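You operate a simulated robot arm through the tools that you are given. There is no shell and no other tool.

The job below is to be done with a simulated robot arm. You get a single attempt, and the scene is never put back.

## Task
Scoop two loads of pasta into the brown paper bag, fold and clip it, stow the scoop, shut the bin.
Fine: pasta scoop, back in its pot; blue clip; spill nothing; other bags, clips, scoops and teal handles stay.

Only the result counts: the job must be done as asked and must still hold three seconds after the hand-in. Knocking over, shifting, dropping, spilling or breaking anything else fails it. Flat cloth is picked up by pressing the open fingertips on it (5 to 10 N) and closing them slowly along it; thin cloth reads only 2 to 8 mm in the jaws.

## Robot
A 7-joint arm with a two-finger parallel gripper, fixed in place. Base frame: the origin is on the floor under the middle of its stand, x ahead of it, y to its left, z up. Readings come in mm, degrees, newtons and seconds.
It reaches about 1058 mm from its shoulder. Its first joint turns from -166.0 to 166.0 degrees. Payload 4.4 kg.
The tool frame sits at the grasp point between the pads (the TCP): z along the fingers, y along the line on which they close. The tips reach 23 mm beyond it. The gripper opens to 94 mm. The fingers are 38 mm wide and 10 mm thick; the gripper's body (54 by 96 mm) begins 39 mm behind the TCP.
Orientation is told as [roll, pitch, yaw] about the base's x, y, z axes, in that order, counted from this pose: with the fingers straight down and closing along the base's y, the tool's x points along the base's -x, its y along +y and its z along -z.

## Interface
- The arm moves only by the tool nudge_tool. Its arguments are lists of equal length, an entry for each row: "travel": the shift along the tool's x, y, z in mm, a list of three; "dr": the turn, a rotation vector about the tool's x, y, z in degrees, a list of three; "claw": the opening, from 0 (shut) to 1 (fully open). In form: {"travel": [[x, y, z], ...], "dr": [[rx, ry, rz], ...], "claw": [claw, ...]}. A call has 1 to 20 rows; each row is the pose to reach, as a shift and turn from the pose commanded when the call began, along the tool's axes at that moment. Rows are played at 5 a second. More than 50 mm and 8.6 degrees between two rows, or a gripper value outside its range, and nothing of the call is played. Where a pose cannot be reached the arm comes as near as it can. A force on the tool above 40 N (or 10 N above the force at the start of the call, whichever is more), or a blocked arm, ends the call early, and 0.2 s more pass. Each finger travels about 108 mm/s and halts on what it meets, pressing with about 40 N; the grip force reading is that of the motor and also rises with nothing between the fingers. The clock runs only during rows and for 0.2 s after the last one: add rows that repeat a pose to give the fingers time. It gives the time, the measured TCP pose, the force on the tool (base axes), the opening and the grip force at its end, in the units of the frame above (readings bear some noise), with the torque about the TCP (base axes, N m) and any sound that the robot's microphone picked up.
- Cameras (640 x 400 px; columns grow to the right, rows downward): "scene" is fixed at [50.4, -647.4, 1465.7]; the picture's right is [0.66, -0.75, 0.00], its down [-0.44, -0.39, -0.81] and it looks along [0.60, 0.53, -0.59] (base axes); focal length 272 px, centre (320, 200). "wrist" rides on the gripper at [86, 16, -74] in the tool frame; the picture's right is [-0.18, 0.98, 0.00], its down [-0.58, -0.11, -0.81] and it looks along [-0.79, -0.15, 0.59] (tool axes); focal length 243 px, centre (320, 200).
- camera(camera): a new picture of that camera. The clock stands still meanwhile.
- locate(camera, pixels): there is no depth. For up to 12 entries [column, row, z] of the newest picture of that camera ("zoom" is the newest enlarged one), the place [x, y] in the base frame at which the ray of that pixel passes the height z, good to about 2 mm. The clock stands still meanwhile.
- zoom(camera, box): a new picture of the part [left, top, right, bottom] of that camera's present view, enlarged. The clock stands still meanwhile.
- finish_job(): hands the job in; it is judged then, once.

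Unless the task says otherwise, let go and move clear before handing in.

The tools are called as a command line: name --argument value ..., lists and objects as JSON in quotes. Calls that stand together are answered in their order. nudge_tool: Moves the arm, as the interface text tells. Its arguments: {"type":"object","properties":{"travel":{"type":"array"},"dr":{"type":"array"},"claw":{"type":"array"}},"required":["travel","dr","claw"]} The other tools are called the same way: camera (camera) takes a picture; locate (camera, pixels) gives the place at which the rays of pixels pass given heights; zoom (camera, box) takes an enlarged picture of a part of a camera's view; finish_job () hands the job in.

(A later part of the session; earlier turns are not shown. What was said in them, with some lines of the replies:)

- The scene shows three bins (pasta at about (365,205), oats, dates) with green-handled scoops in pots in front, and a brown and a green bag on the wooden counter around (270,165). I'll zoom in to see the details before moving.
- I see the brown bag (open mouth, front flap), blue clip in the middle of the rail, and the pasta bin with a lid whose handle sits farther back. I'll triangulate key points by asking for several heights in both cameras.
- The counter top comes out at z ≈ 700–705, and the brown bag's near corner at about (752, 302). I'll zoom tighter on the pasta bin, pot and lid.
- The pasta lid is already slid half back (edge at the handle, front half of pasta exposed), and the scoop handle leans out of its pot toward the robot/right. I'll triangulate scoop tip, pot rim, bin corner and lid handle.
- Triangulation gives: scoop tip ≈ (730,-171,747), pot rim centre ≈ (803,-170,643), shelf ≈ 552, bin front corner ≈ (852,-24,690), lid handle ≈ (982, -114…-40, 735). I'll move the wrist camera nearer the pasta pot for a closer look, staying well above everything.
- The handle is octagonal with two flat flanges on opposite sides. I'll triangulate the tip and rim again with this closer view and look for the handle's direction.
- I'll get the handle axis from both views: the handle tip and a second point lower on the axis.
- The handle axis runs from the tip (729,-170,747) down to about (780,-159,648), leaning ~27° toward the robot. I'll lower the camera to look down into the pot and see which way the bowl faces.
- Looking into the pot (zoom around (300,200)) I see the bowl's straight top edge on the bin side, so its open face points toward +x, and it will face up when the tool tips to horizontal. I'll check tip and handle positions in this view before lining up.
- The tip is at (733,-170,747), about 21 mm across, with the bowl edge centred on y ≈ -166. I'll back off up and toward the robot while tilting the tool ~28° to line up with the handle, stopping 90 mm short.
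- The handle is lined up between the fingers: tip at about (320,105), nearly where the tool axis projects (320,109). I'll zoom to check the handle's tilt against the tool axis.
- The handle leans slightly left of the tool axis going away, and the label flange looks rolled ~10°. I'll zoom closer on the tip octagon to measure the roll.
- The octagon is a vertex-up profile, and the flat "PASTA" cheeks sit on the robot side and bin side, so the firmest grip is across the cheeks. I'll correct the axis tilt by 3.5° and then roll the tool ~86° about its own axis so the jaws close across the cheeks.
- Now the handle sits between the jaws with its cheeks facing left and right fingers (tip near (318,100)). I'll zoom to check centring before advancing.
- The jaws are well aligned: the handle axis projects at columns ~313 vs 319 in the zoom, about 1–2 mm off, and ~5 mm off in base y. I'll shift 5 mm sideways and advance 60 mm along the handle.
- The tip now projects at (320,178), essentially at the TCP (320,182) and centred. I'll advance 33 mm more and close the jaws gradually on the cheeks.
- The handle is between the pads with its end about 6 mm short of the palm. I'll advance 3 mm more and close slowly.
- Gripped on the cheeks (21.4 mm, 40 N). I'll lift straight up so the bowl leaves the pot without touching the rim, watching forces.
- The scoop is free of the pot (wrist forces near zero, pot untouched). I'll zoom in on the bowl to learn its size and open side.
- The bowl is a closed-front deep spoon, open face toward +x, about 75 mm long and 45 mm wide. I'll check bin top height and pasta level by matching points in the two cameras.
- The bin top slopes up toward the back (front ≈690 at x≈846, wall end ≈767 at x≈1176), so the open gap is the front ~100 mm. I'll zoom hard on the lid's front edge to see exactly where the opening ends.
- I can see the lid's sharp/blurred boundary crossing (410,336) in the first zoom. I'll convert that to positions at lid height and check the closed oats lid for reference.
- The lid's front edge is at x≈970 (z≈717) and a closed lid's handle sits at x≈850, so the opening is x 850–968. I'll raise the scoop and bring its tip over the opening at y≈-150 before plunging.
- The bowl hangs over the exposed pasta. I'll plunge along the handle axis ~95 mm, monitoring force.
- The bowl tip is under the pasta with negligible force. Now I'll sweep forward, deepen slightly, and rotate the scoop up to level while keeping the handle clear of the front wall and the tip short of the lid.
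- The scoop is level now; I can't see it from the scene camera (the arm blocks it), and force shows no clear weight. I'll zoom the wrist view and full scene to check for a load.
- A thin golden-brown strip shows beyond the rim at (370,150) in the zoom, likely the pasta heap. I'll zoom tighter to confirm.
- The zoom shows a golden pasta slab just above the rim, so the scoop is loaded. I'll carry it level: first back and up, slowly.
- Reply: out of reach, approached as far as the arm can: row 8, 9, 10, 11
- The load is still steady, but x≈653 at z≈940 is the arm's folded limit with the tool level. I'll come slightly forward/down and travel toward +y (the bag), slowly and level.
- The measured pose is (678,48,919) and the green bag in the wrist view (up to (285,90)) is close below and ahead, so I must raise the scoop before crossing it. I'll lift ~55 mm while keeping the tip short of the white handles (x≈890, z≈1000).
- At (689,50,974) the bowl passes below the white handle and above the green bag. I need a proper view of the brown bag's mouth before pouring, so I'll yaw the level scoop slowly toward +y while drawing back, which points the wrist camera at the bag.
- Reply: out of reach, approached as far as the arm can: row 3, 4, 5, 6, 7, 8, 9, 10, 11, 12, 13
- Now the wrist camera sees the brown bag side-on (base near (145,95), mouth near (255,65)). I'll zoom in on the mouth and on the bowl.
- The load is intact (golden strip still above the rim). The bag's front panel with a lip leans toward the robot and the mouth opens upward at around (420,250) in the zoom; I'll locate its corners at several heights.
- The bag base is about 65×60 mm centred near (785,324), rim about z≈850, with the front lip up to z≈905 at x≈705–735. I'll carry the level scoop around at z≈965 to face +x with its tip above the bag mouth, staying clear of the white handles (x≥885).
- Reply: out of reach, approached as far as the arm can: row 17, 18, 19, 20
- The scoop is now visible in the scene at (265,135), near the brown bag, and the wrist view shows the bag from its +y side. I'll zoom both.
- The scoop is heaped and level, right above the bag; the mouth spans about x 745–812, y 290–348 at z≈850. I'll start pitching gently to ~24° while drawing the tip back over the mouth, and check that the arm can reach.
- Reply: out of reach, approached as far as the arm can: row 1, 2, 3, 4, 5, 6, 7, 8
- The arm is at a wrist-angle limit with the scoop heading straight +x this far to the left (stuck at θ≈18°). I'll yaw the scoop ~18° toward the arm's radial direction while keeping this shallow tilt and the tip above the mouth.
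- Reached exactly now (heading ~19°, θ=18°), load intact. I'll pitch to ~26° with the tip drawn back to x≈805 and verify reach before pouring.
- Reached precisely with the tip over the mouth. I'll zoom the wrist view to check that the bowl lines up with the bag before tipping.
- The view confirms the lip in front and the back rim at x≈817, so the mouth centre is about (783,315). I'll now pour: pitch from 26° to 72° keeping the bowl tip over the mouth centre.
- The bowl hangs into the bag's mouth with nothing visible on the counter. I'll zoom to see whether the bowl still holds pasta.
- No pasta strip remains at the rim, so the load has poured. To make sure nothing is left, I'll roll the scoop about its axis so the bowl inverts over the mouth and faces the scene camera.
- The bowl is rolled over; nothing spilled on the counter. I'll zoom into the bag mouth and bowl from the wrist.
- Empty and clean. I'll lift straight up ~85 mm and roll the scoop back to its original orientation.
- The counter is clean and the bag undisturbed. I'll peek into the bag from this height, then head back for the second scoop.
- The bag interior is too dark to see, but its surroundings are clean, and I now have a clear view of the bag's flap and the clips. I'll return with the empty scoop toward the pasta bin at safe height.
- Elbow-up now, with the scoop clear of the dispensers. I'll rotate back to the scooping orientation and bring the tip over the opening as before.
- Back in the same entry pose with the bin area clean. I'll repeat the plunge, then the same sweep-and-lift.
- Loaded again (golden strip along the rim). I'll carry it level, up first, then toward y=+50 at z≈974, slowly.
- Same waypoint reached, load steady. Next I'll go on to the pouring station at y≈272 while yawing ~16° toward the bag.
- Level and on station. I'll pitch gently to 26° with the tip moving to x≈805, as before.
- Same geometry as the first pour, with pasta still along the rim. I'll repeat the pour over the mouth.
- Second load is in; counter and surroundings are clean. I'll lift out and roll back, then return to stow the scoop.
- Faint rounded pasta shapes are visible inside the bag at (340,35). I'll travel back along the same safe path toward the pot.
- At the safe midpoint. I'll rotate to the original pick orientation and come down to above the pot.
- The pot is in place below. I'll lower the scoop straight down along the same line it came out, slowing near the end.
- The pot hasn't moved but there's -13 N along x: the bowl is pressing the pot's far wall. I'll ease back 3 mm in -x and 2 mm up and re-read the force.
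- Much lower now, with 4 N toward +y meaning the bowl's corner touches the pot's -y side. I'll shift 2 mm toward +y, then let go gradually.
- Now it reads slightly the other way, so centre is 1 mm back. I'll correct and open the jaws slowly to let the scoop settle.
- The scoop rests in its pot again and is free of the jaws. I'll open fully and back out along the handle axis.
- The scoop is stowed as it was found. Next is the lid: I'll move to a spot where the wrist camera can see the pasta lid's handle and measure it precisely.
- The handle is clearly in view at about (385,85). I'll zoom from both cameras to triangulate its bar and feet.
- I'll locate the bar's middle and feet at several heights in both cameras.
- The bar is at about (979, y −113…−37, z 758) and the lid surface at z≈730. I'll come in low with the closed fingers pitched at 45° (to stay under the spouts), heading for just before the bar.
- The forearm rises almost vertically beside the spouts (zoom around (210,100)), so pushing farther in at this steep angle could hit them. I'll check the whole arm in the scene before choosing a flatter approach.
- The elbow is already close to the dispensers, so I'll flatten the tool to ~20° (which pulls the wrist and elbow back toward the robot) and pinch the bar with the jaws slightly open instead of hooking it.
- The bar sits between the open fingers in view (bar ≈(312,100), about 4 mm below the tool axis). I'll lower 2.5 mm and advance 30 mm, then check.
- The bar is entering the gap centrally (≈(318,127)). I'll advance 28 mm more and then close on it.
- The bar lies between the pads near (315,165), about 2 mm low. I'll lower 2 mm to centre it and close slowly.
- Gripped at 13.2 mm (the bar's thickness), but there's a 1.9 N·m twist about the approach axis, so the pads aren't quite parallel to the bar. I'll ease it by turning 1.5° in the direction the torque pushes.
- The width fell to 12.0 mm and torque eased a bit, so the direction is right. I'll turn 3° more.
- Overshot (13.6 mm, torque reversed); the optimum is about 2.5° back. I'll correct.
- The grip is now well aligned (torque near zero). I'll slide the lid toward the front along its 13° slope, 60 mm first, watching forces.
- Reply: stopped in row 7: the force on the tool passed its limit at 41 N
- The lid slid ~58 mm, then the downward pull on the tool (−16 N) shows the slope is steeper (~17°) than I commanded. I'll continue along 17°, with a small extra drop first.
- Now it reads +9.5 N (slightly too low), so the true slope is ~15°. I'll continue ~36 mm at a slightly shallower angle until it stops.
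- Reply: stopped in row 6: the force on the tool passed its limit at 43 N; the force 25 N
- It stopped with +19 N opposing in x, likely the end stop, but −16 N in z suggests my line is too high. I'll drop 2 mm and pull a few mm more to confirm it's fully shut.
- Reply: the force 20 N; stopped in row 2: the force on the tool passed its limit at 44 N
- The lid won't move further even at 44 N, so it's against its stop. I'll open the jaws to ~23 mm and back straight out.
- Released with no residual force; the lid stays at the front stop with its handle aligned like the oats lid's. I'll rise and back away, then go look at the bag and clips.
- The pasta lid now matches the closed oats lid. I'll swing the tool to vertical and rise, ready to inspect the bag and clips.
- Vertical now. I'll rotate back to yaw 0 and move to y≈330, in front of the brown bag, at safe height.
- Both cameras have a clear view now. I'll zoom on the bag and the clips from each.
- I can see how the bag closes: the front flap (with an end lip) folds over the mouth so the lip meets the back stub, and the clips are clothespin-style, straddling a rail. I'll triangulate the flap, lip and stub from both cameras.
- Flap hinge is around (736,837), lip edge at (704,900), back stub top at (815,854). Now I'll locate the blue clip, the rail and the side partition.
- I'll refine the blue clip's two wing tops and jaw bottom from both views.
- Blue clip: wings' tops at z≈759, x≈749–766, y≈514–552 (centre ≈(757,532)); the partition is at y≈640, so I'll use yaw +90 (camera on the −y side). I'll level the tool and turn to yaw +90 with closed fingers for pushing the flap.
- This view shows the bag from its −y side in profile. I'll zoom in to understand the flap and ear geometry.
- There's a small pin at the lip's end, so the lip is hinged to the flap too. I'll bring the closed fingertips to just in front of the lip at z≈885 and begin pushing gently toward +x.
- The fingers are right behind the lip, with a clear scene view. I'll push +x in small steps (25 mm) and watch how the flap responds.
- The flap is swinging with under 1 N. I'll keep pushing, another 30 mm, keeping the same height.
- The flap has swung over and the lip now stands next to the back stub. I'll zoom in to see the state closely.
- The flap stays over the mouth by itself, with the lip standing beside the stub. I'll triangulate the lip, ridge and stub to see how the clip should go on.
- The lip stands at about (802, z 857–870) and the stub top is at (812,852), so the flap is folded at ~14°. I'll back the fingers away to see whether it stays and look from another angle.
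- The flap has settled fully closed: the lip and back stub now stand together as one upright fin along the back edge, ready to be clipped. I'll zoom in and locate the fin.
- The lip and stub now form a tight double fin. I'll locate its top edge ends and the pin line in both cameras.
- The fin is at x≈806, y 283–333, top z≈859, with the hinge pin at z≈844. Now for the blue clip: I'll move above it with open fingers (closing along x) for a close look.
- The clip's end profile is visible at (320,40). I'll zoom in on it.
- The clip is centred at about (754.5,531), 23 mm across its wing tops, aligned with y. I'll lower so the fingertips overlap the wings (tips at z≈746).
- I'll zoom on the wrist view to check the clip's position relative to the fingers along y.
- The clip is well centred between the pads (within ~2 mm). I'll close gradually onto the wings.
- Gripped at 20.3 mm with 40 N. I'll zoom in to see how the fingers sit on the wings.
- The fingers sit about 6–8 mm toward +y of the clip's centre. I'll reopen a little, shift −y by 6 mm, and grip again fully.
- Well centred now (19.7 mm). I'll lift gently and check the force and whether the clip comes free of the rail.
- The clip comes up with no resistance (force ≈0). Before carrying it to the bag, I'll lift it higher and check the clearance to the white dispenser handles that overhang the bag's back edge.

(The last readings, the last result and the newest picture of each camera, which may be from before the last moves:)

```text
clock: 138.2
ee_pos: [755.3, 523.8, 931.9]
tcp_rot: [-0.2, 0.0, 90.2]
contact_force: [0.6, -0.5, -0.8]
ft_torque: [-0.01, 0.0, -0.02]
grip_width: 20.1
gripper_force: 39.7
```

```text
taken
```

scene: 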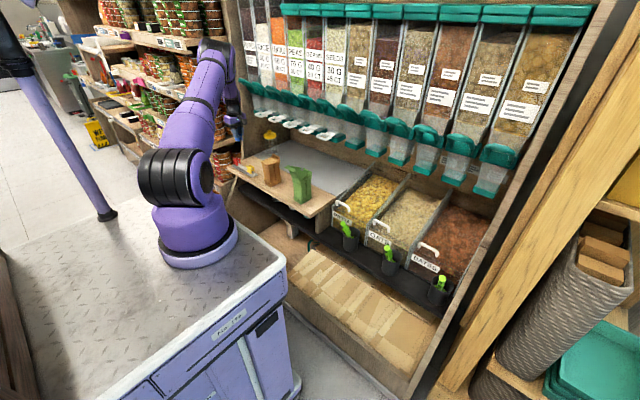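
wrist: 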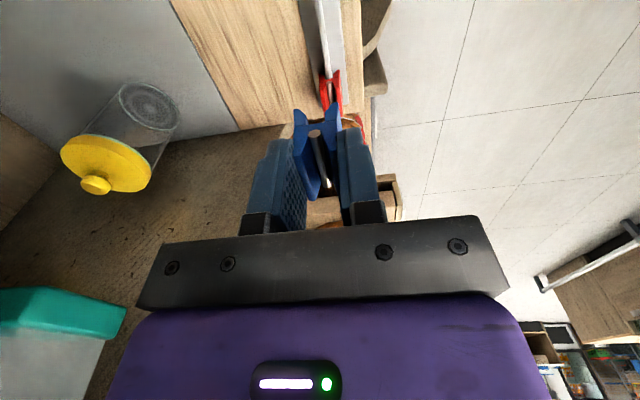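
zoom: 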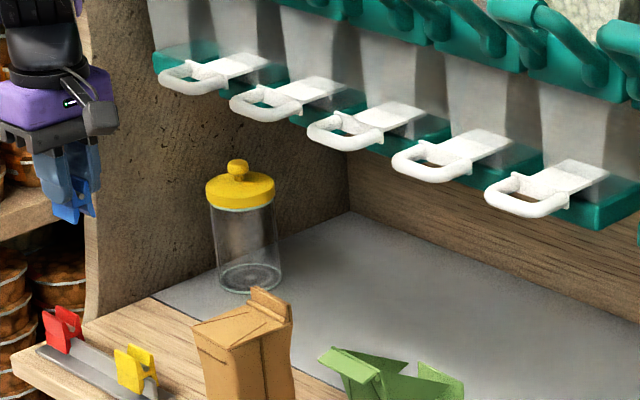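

I'll locate the front bars of the white handles at their height (~996) to see the clearance for the hand over the bag fin.

locate --camera "scene" --pixels '[[268.1, 119.8, 990], [276.6, 123.4, 990], [282.75, 124.9, 990], [290.6, 128.6, 990], [298.7, 130.5, 990], [307.5, 134.25, 990], [282.75, 124.9, 1004], [290.6, 128.6, 1004], [268.1, 119.8, 1004], [276.6, 123.4, 1004]]'

zoom --camera "wrist" --box '[270, 80, 380, 210]'

zoom --camera "scene" --box '[224, 118, 249, 143]'

```text
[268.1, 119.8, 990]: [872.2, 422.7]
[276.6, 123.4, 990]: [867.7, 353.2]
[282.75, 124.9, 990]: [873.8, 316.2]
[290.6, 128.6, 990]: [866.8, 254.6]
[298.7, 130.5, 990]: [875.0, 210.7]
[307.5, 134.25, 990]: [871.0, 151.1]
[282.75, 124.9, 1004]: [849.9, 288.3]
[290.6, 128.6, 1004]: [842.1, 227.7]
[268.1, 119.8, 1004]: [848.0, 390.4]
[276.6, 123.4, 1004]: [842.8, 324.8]
```

```text
3.08 times, centred on (325, 145) of wrist
```

zoom: 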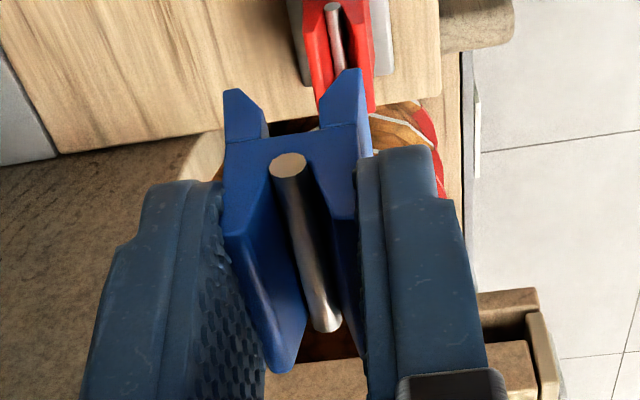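

```text
16.00 times, centred on (236, 130) of scene
```

zoom: 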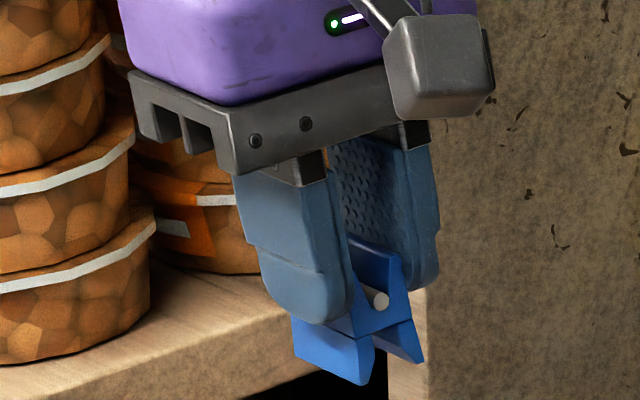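

The clip's jaws are held open (~15 mm gap, tips ~48 mm below the TCP). The white handles' front bars are at x≈858–862, z≈990–1004, so I'll lean the hand 8° back toward the robot to keep clear, and carry the clip over the fin at a safe height.

nudge_tool --travel '[[10, 0, -4], [40, 0, -8], [75, -5, -13], [110, -12, -13], [145, -20, -13], [180, -30, -13], [205, -39, -13], [215.8, -44, -13], [215.8, -44, -13]]' --dr '[[3, 0, 0], [6, 0, 0], [8, 0, 0], [8, 0, 0], [8, 0, 0], [8, 0, 0], [8, 0, 0], [8, 0, 0], [8, 0, 0]]' --claw '[0, 0, 0, 0, 0, 0, 0, 0, 0]'

camera --camera "wrist"

zoom --camera "scene" --box '[245, 110, 305, 175]'

```text
clock: 140.2
ee_pos: [799.4, 308.7, 944.7]
tcp_rot: [-8.2, 0.1, 90.1]
contact_force: [0.4, 0.8, -0.6]
ft_torque: [0.0, 0.05, 0.0]
grip_width: 20.1
gripper_force: 40.6
```

```text
taken
```

wrist: 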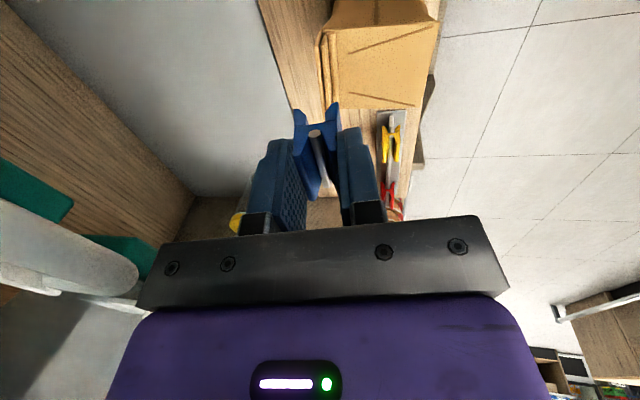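

```text
6.15 times, centred on (275, 142) of scene
```

zoom: 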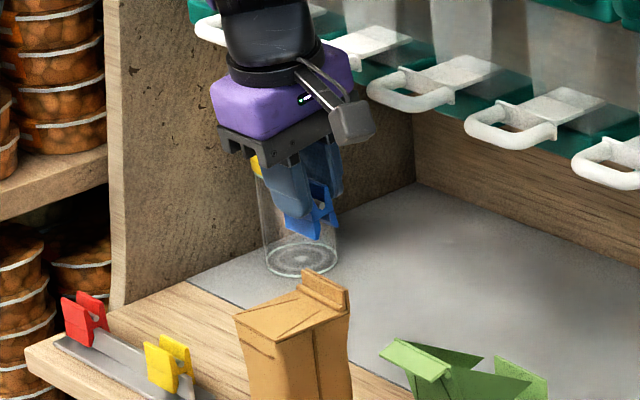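

The clip hangs above the fin; the body is clear of the white handles. I'll zoom the wrist view to compare the jaw gap with the fin's position.

zoom --camera "wrist" --box '[270, 20, 380, 150]'

zoom --camera "scene" --box '[262, 135, 292, 170]'

locate --camera "wrist" --pixels '[[322, 40, 859], [330, 108, 859], [322, 40, 850], [330, 108, 850]]'

```text
3.08 times, centred on (325, 85) of wrist
```

zoom: 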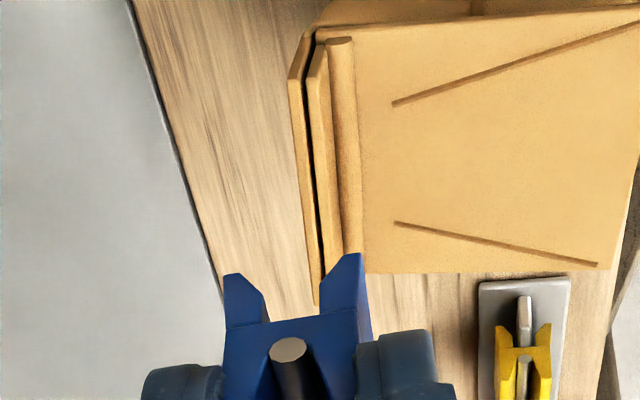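

```text
11.43 times, centred on (277, 152) of scene
```

zoom: 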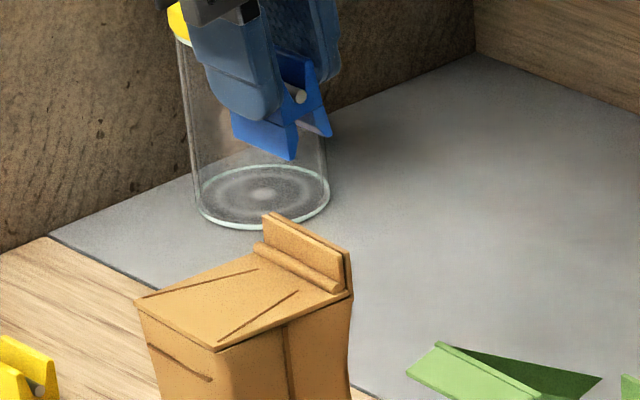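

```text
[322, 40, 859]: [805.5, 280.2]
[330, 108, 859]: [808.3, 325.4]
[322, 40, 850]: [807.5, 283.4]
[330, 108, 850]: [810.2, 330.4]
```

The fin's mid-line is at x≈807 and the jaw gap centre at x≈805, so I'll shift +1 mm and descend 30 mm first, then check alignment.

nudge_tool --travel '[[0, -0.3, 7], [0, 0.7, 14.5], [0, 2, 22], [0, 3.3, 29.8], [0, 3.3, 29.8]]' --dr '[[0, 0, 0], [0, 0, 0], [0, 0, 0], [0, 0, 0], [0, 0, 0]]' --claw '[0, 0, 0, 0, 0]'

zoom --camera "wrist" --box '[270, 20, 380, 150]'

zoom --camera "scene" --box '[262, 138, 290, 168]'

```text
clock: 141.4
ee_pos: [799.8, 309.8, 914.3]
tcp_rot: [-8.2, 0.0, 90.2]
contact_force: [-0.4, 0.7, 0.2]
ft_torque: [-0.01, -0.04, 0.01]
grip_width: 20.0
gripper_force: 39.7
```

```text
3.08 times, centred on (325, 85) of wrist
```

zoom: 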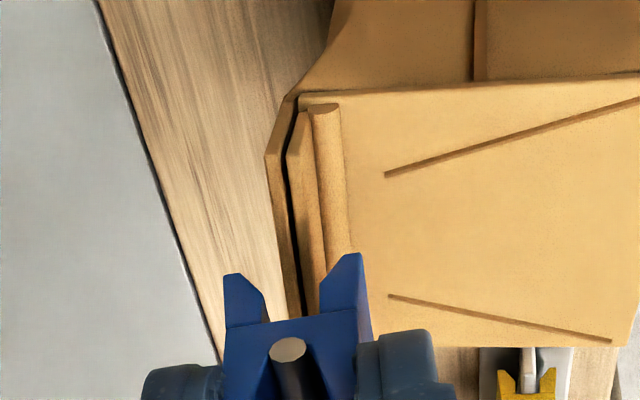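

```text
13.33 times, centred on (276, 153) of scene
```

zoom: 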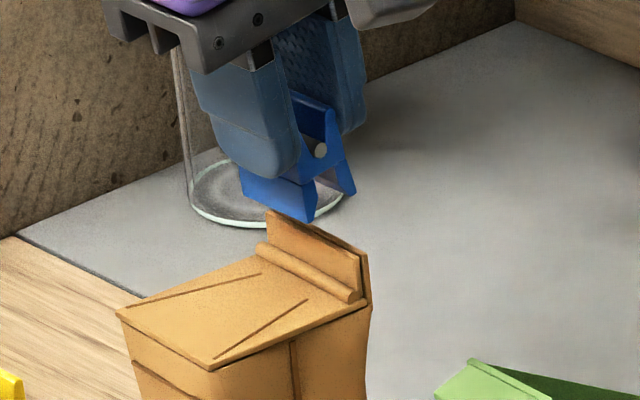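

The jaw gap lines up with the fin in x, but the clip's centre is ~9 mm too far toward +y. I'll shift 9 mm toward −y and re-check.

nudge_tool --travel '[[4.5, 0, 0], [9, 0, 0], [9, 0, 0]]' --dr '[[0, 0, 0], [0, 0, 0], [0, 0, 0]]' --claw '[0, 0, 0]'

zoom --camera "wrist" --box '[270, 20, 380, 150]'

zoom --camera "scene" --box '[262, 138, 290, 168]'

```text
clock: 142.2
ee_pos: [801.7, 300.2, 913.6]
tcp_rot: [-8.3, -0.1, 90.1]
contact_force: [-0.5, -0.4, -0.8]
ft_torque: [0.0, 0.01, -0.02]
grip_width: 19.9
gripper_force: 40.0
```

```text
3.08 times, centred on (325, 85) of wrist
```

zoom: 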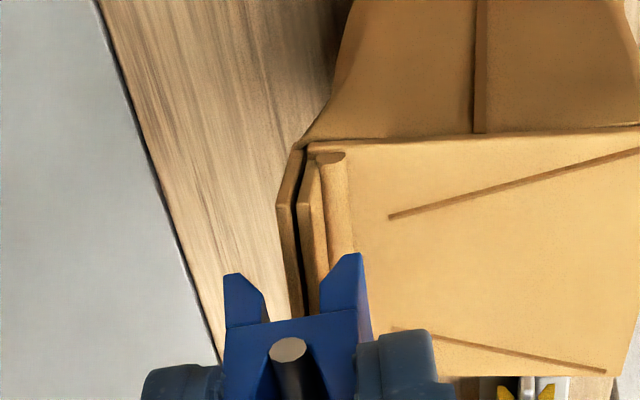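

```text
13.33 times, centred on (276, 153) of scene
```

zoom: 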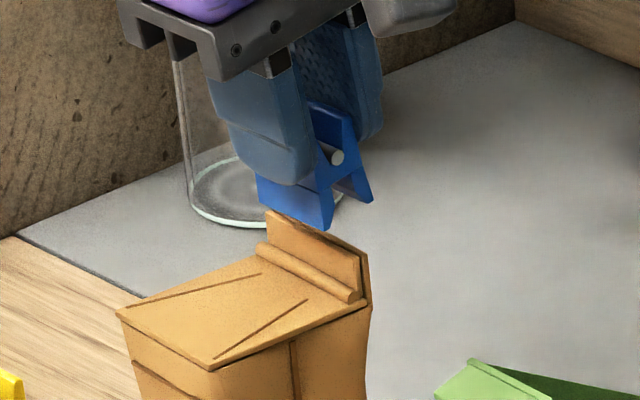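

Centred on the fin in both directions. I'll descend 13 mm slowly with an eye on force.

nudge_tool --travel '[[0, 0.6, 4.2], [0, 1.2, 8.5], [0, 1.85, 12.9], [0, 1.85, 12.9]]' --dr '[[0, 0, 0], [0, 0, 0], [0, 0, 0], [0, 0, 0]]' --claw '[0, 0, 0, 0]'

zoom --camera "wrist" --box '[270, 20, 380, 150]'

zoom --camera "scene" --box '[262, 138, 290, 168]'

```text
clock: 143.2
ee_pos: [800.4, 299.8, 901.9]
tcp_rot: [-8.3, 0.0, 90.2]
contact_force: [-0.6, -0.1, 0.0]
ft_torque: [-0.01, -0.02, -0.02]
grip_width: 19.8
gripper_force: 39.7
```

```text
3.08 times, centred on (325, 85) of wrist
```

zoom: 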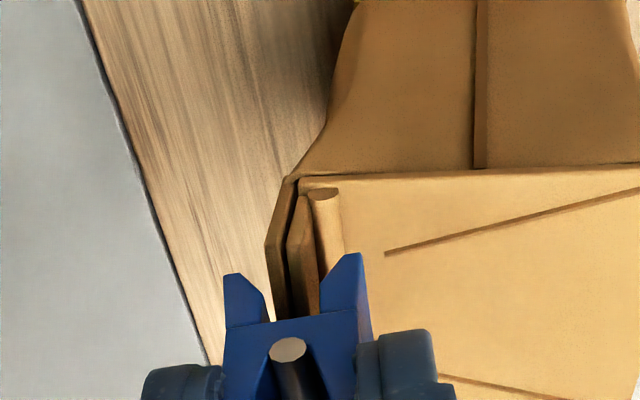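

```text
13.33 times, centred on (276, 153) of scene
```

zoom: 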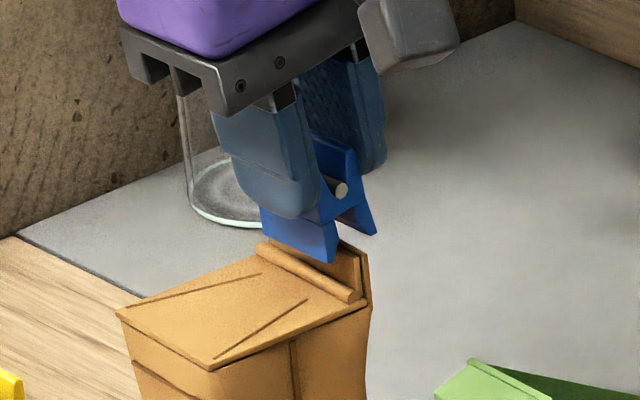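

The jaws now straddle the fin with no contact force. I'll go 4 mm deeper, watching for the pin.

nudge_tool --travel '[[0, 0.3, 2], [0, 0.6, 4], [0, 0.6, 4]]' --dr '[[0, 0, 0], [0, 0, 0], [0, 0, 0]]' --claw '[0, 0, 0]'

zoom --camera "scene" --box '[262, 138, 290, 168]'

zoom --camera "wrist" --box '[290, 70, 350, 140]'

```text
clock: 144.0
ee_pos: [800.4, 300.6, 897.2]
tcp_rot: [-8.2, -0.1, 90.1]
contact_force: [-0.3, 0.5, 0.0]
ft_torque: [0.02, 0.01, 0.0]
grip_width: 20.0
gripper_force: 40.5
```

```text
13.33 times, centred on (276, 153) of scene
```

zoom: 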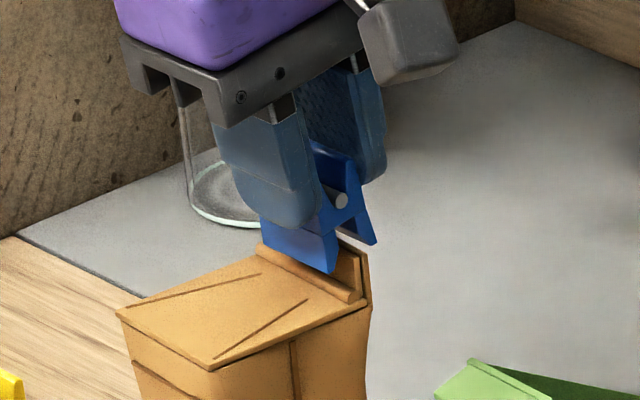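

```text
5.71 times, centred on (320, 105) of wrist
```

zoom: 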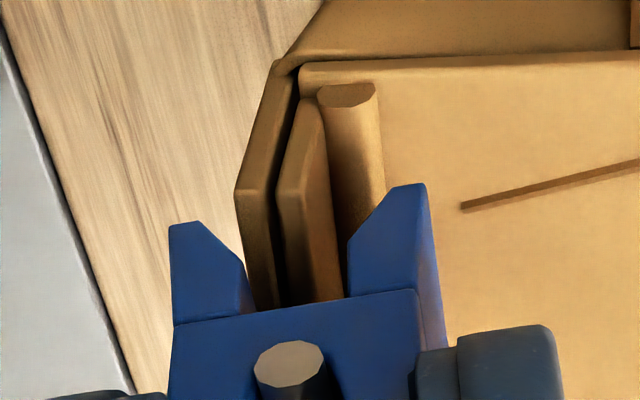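

The stub and lip are both inside the jaws, just above the pin. I'll release the clip slowly.

nudge_tool --travel '[[0, 0, 0], [0, 0, 0], [0, 0, 0], [0, 0, 0], [0, 0, 0], [0, 0, 0], [0, 0, 0], [0, 0, 0], [0, 0, 0]]' --dr '[[0, 0, 0], [0, 0, 0], [0, 0, 0], [0, 0, 0], [0, 0, 0], [0, 0, 0], [0, 0, 0], [0, 0, 0], [0, 0, 0]]' --claw '[0.2, 0.22, 0.24, 0.26, 0.28, 0.3, 0.34, 0.4, 0.45]'

zoom --camera "scene" --box '[262, 138, 290, 168]'

zoom --camera "wrist" --box '[280, 60, 370, 160]'

```text
clock: 146.0
ee_pos: [800.7, 300.2, 897.8]
tcp_rot: [-8.2, -0.1, 90.2]
contact_force: [0.3, -1.0, 0.7]
ft_torque: [0.0, 0.01, -0.02]
grip_width: 42.0
gripper_force: 0.1
```

```text
13.33 times, centred on (276, 153) of scene
```

zoom: 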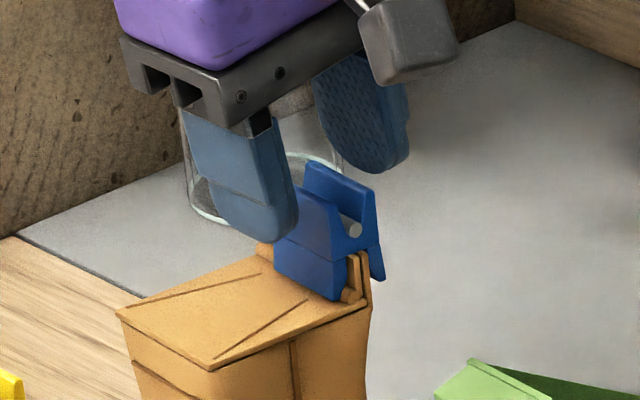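

```text
4.00 times, centred on (325, 110) of wrist
```

zoom: 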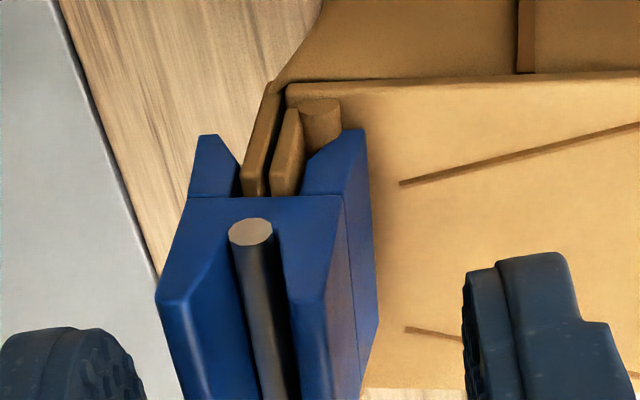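

The clip snapped onto the fin, gripping both the lip and the stub. I'll withdraw along the tool axis, then move up and away.

nudge_tool --travel '[[0, 0, -8], [0, 0, -20], [0, 0, -35], [0, 0, -50], [0, 10, -70], [0, 40, -85], [0, 75, -95], [0, 110, -100], [0, 110, -100]]' --dr '[[0, 0, 0], [0, 0, 0], [0, 0, 0], [0, 0, 0], [0, 0, 0], [0, 0, 0], [0, 0, 0], [0, 0, 0], [0, 0, 0]]' --claw '[0.45, 0.45, 0.45, 0.45, 0.45, 0.45, 0.45, 0.45, 0.45]'

camera --camera "scene"

zoom --camera "scene" --box '[255, 138, 300, 193]'

zoom --camera "wrist" --box '[100, 0, 320, 150]'

```text
clock: 148.0
ee_pos: [677.1, 300.0, 979.5]
tcp_rot: [-8.1, 0.0, 90.3]
contact_force: [0.2, -0.6, -0.2]
ft_torque: [-0.02, 0.04, 0.01]
grip_width: 42.1
gripper_force: 0.0
```

```text
taken
```

scene: 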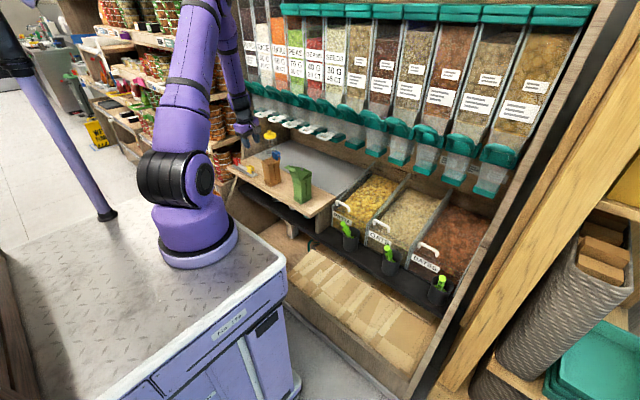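

```text
7.27 times, centred on (278, 166) of scene
```

zoom: 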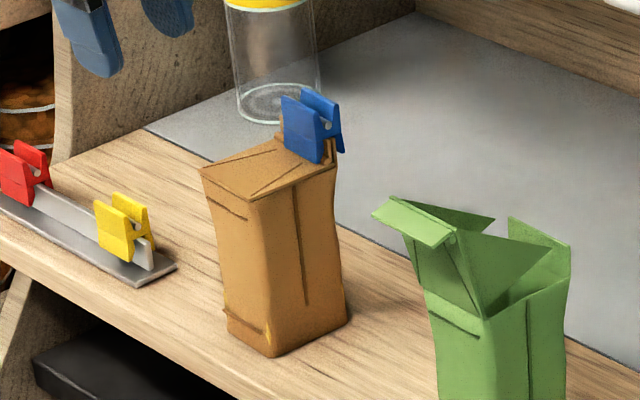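

```text
2.67 times, centred on (210, 75) of wrist
```

zoom: 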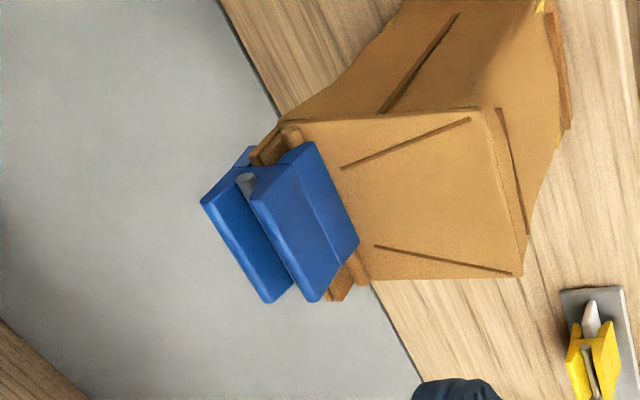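

The bag is folded and clipped with the blue clip. I'll double-check the small yellow specks at the bag's base, and verify scoop, lid, and other items.

zoom --camera "scene" --box '[260, 172, 284, 190]'

zoom --camera "wrist" --box '[250, 0, 330, 70]'

zoom --camera "scene" --box '[320, 165, 450, 300]'

zoom --camera "scene" --box '[270, 215, 360, 275]'

```text
16.00 times, centred on (272, 181) of scene
```

zoom: 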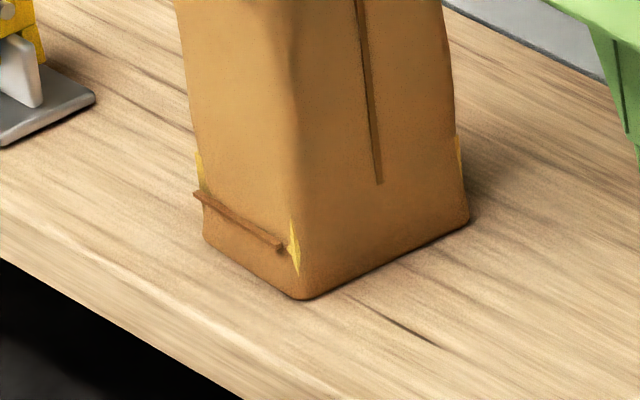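

```text
5.71 times, centred on (290, 35) of wrist
```

zoom: 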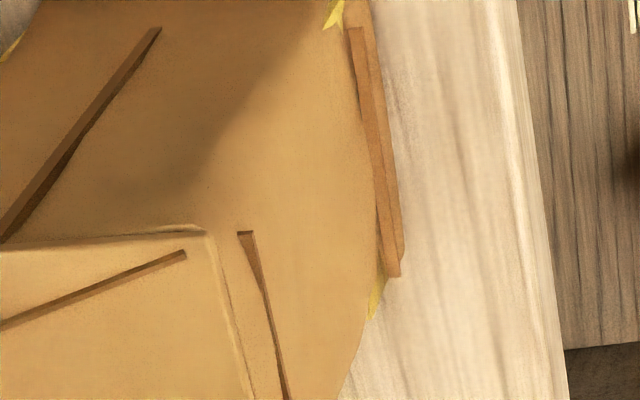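

```text
2.96 times, centred on (385, 232) of scene
```

zoom: 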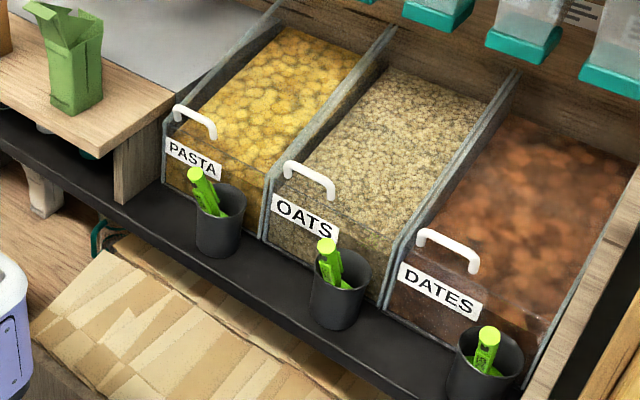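

```text
6.67 times, centred on (315, 245) of scene
```

zoom: 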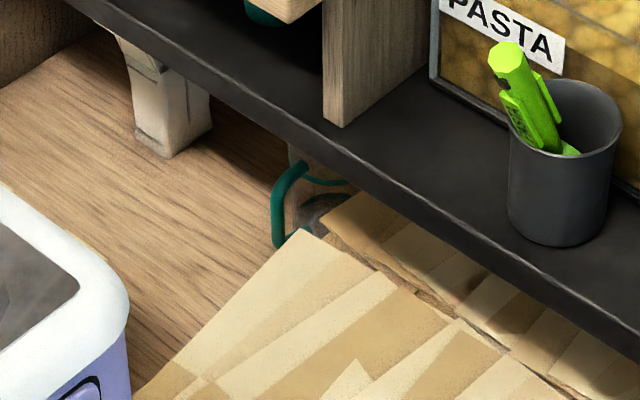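

The specks are just pasta showing through the bag's corners, not spills; scoop, pots and other bags look untouched. I'll compare the pasta and oats lid handle positions to be sure the lid is fully shut.

zoom --camera "scene" --box '[330, 190, 370, 225]'

zoom --camera "scene" --box '[365, 205, 405, 245]'

zoom --camera "scene" --box '[410, 230, 450, 270]'

```text
11.43 times, centred on (350, 208) of scene
```

zoom: 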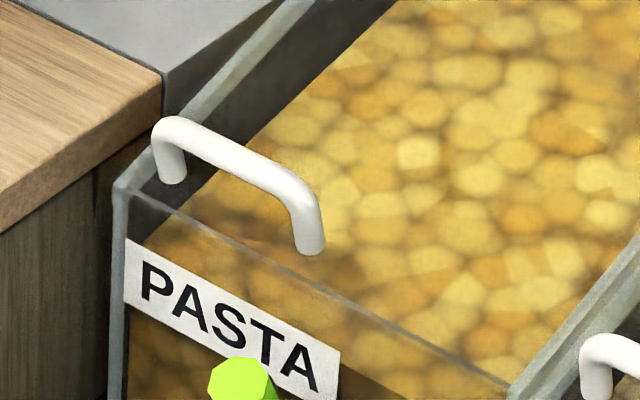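

```text
10.00 times, centred on (385, 225) of scene
```

zoom: 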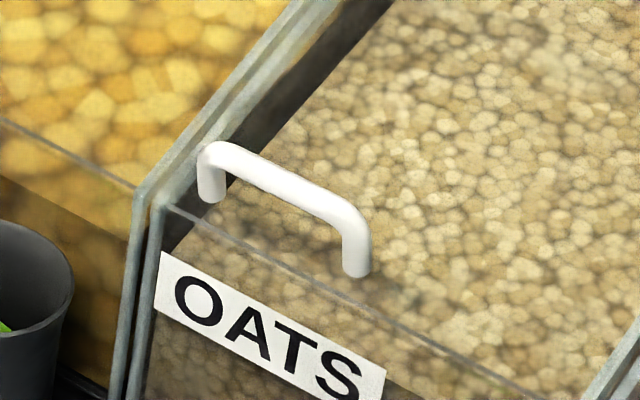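

```text
10.00 times, centred on (430, 250) of scene
```

zoom: 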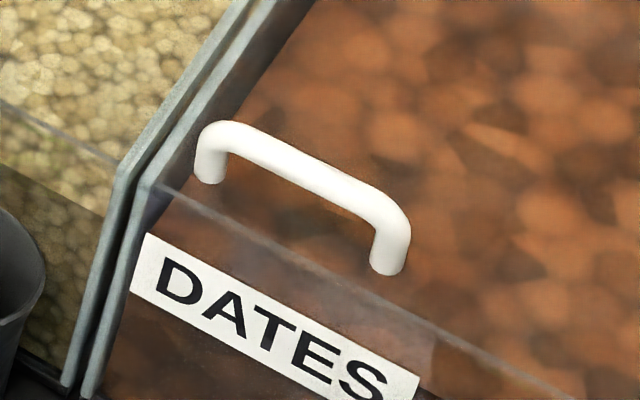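

The pasta lid's handle sits the same distance from the front glass as the oats and dates lids, so it's fully shut. I'll move the hand farther clear before handing in.

nudge_tool --travel '[[0, 20, -30], [0, 40, -65], [0, 60, -100], [0, 80, -135], [0, 80, -135], [0, 80, -135], [0, 80, -135]]' --dr '[[0, 0, 0], [0, 0, 0], [0, 0, 0], [0, 0, 0], [0, 0, 0], [0, 0, 0], [0, 0, 0]]' --claw '[0.45, 0.5, 0.5, 0.5, 0.5, 0.5, 0.5]'

camera --camera "scene"

zoom --camera "scene" --box '[225, 115, 345, 215]'

```text
clock: 149.6
ee_pos: [578.8, 299.8, 1102.1]
tcp_rot: [-8.2, 0.0, 90.2]
contact_force: [0.4, -0.7, -0.2]
ft_torque: [-0.03, 0.01, -0.02]
grip_width: 47.0
gripper_force: 0.1
```

```text
taken
```

scene: 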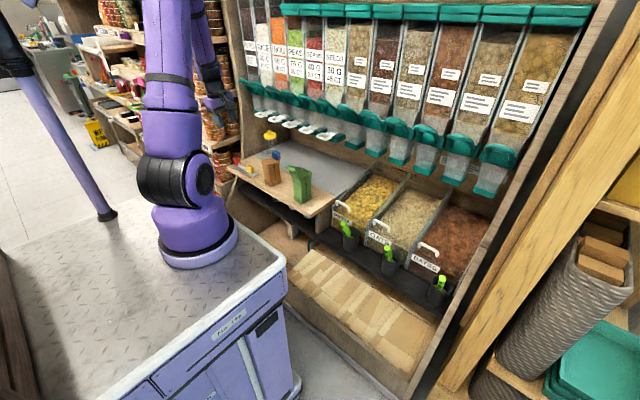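

```text
4.00 times, centred on (285, 165) of scene
```

zoom: 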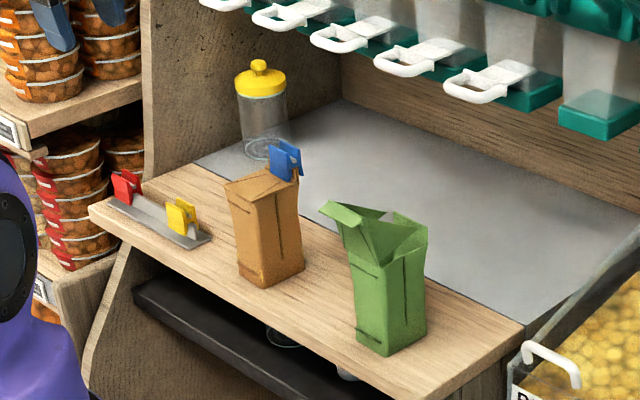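

The pictures show the brown bag folded and held by the blue clip at (285,160) in the zoom, the scoop back in its pot and the pasta lid shut. The red and yellow clips and the green bag are in place, the counter is clean, and the arm is clear. I'm handing in now.

finish_job

```text
The job is handed in.
```

The brown bag now holds two scoops of pasta and is folded and closed with the blue clip. I have handed the job in but don't have the verdict yet.

- **Scoop:** it is back in the pasta pot, sitting almost exactly where it was at the start.
- **Bin:** the pasta lid is slid fully forward against its stop. Its handle lines up with the closed oats and dates lids.
- **Spills:** none seen on the counter or shelf. The small yellow specks at the bag's base look like pasta showing through its corners.
- **Everything else:** in the final pictures the green bag, the red and yellow clips and the other scoops look unmoved. The arm never came near the teal handles closely enough to register a contact.

I could only partly see into the bag. I judged that both loads went in from the emptied scoop, the clean counter and a glimpse of pasta inside.
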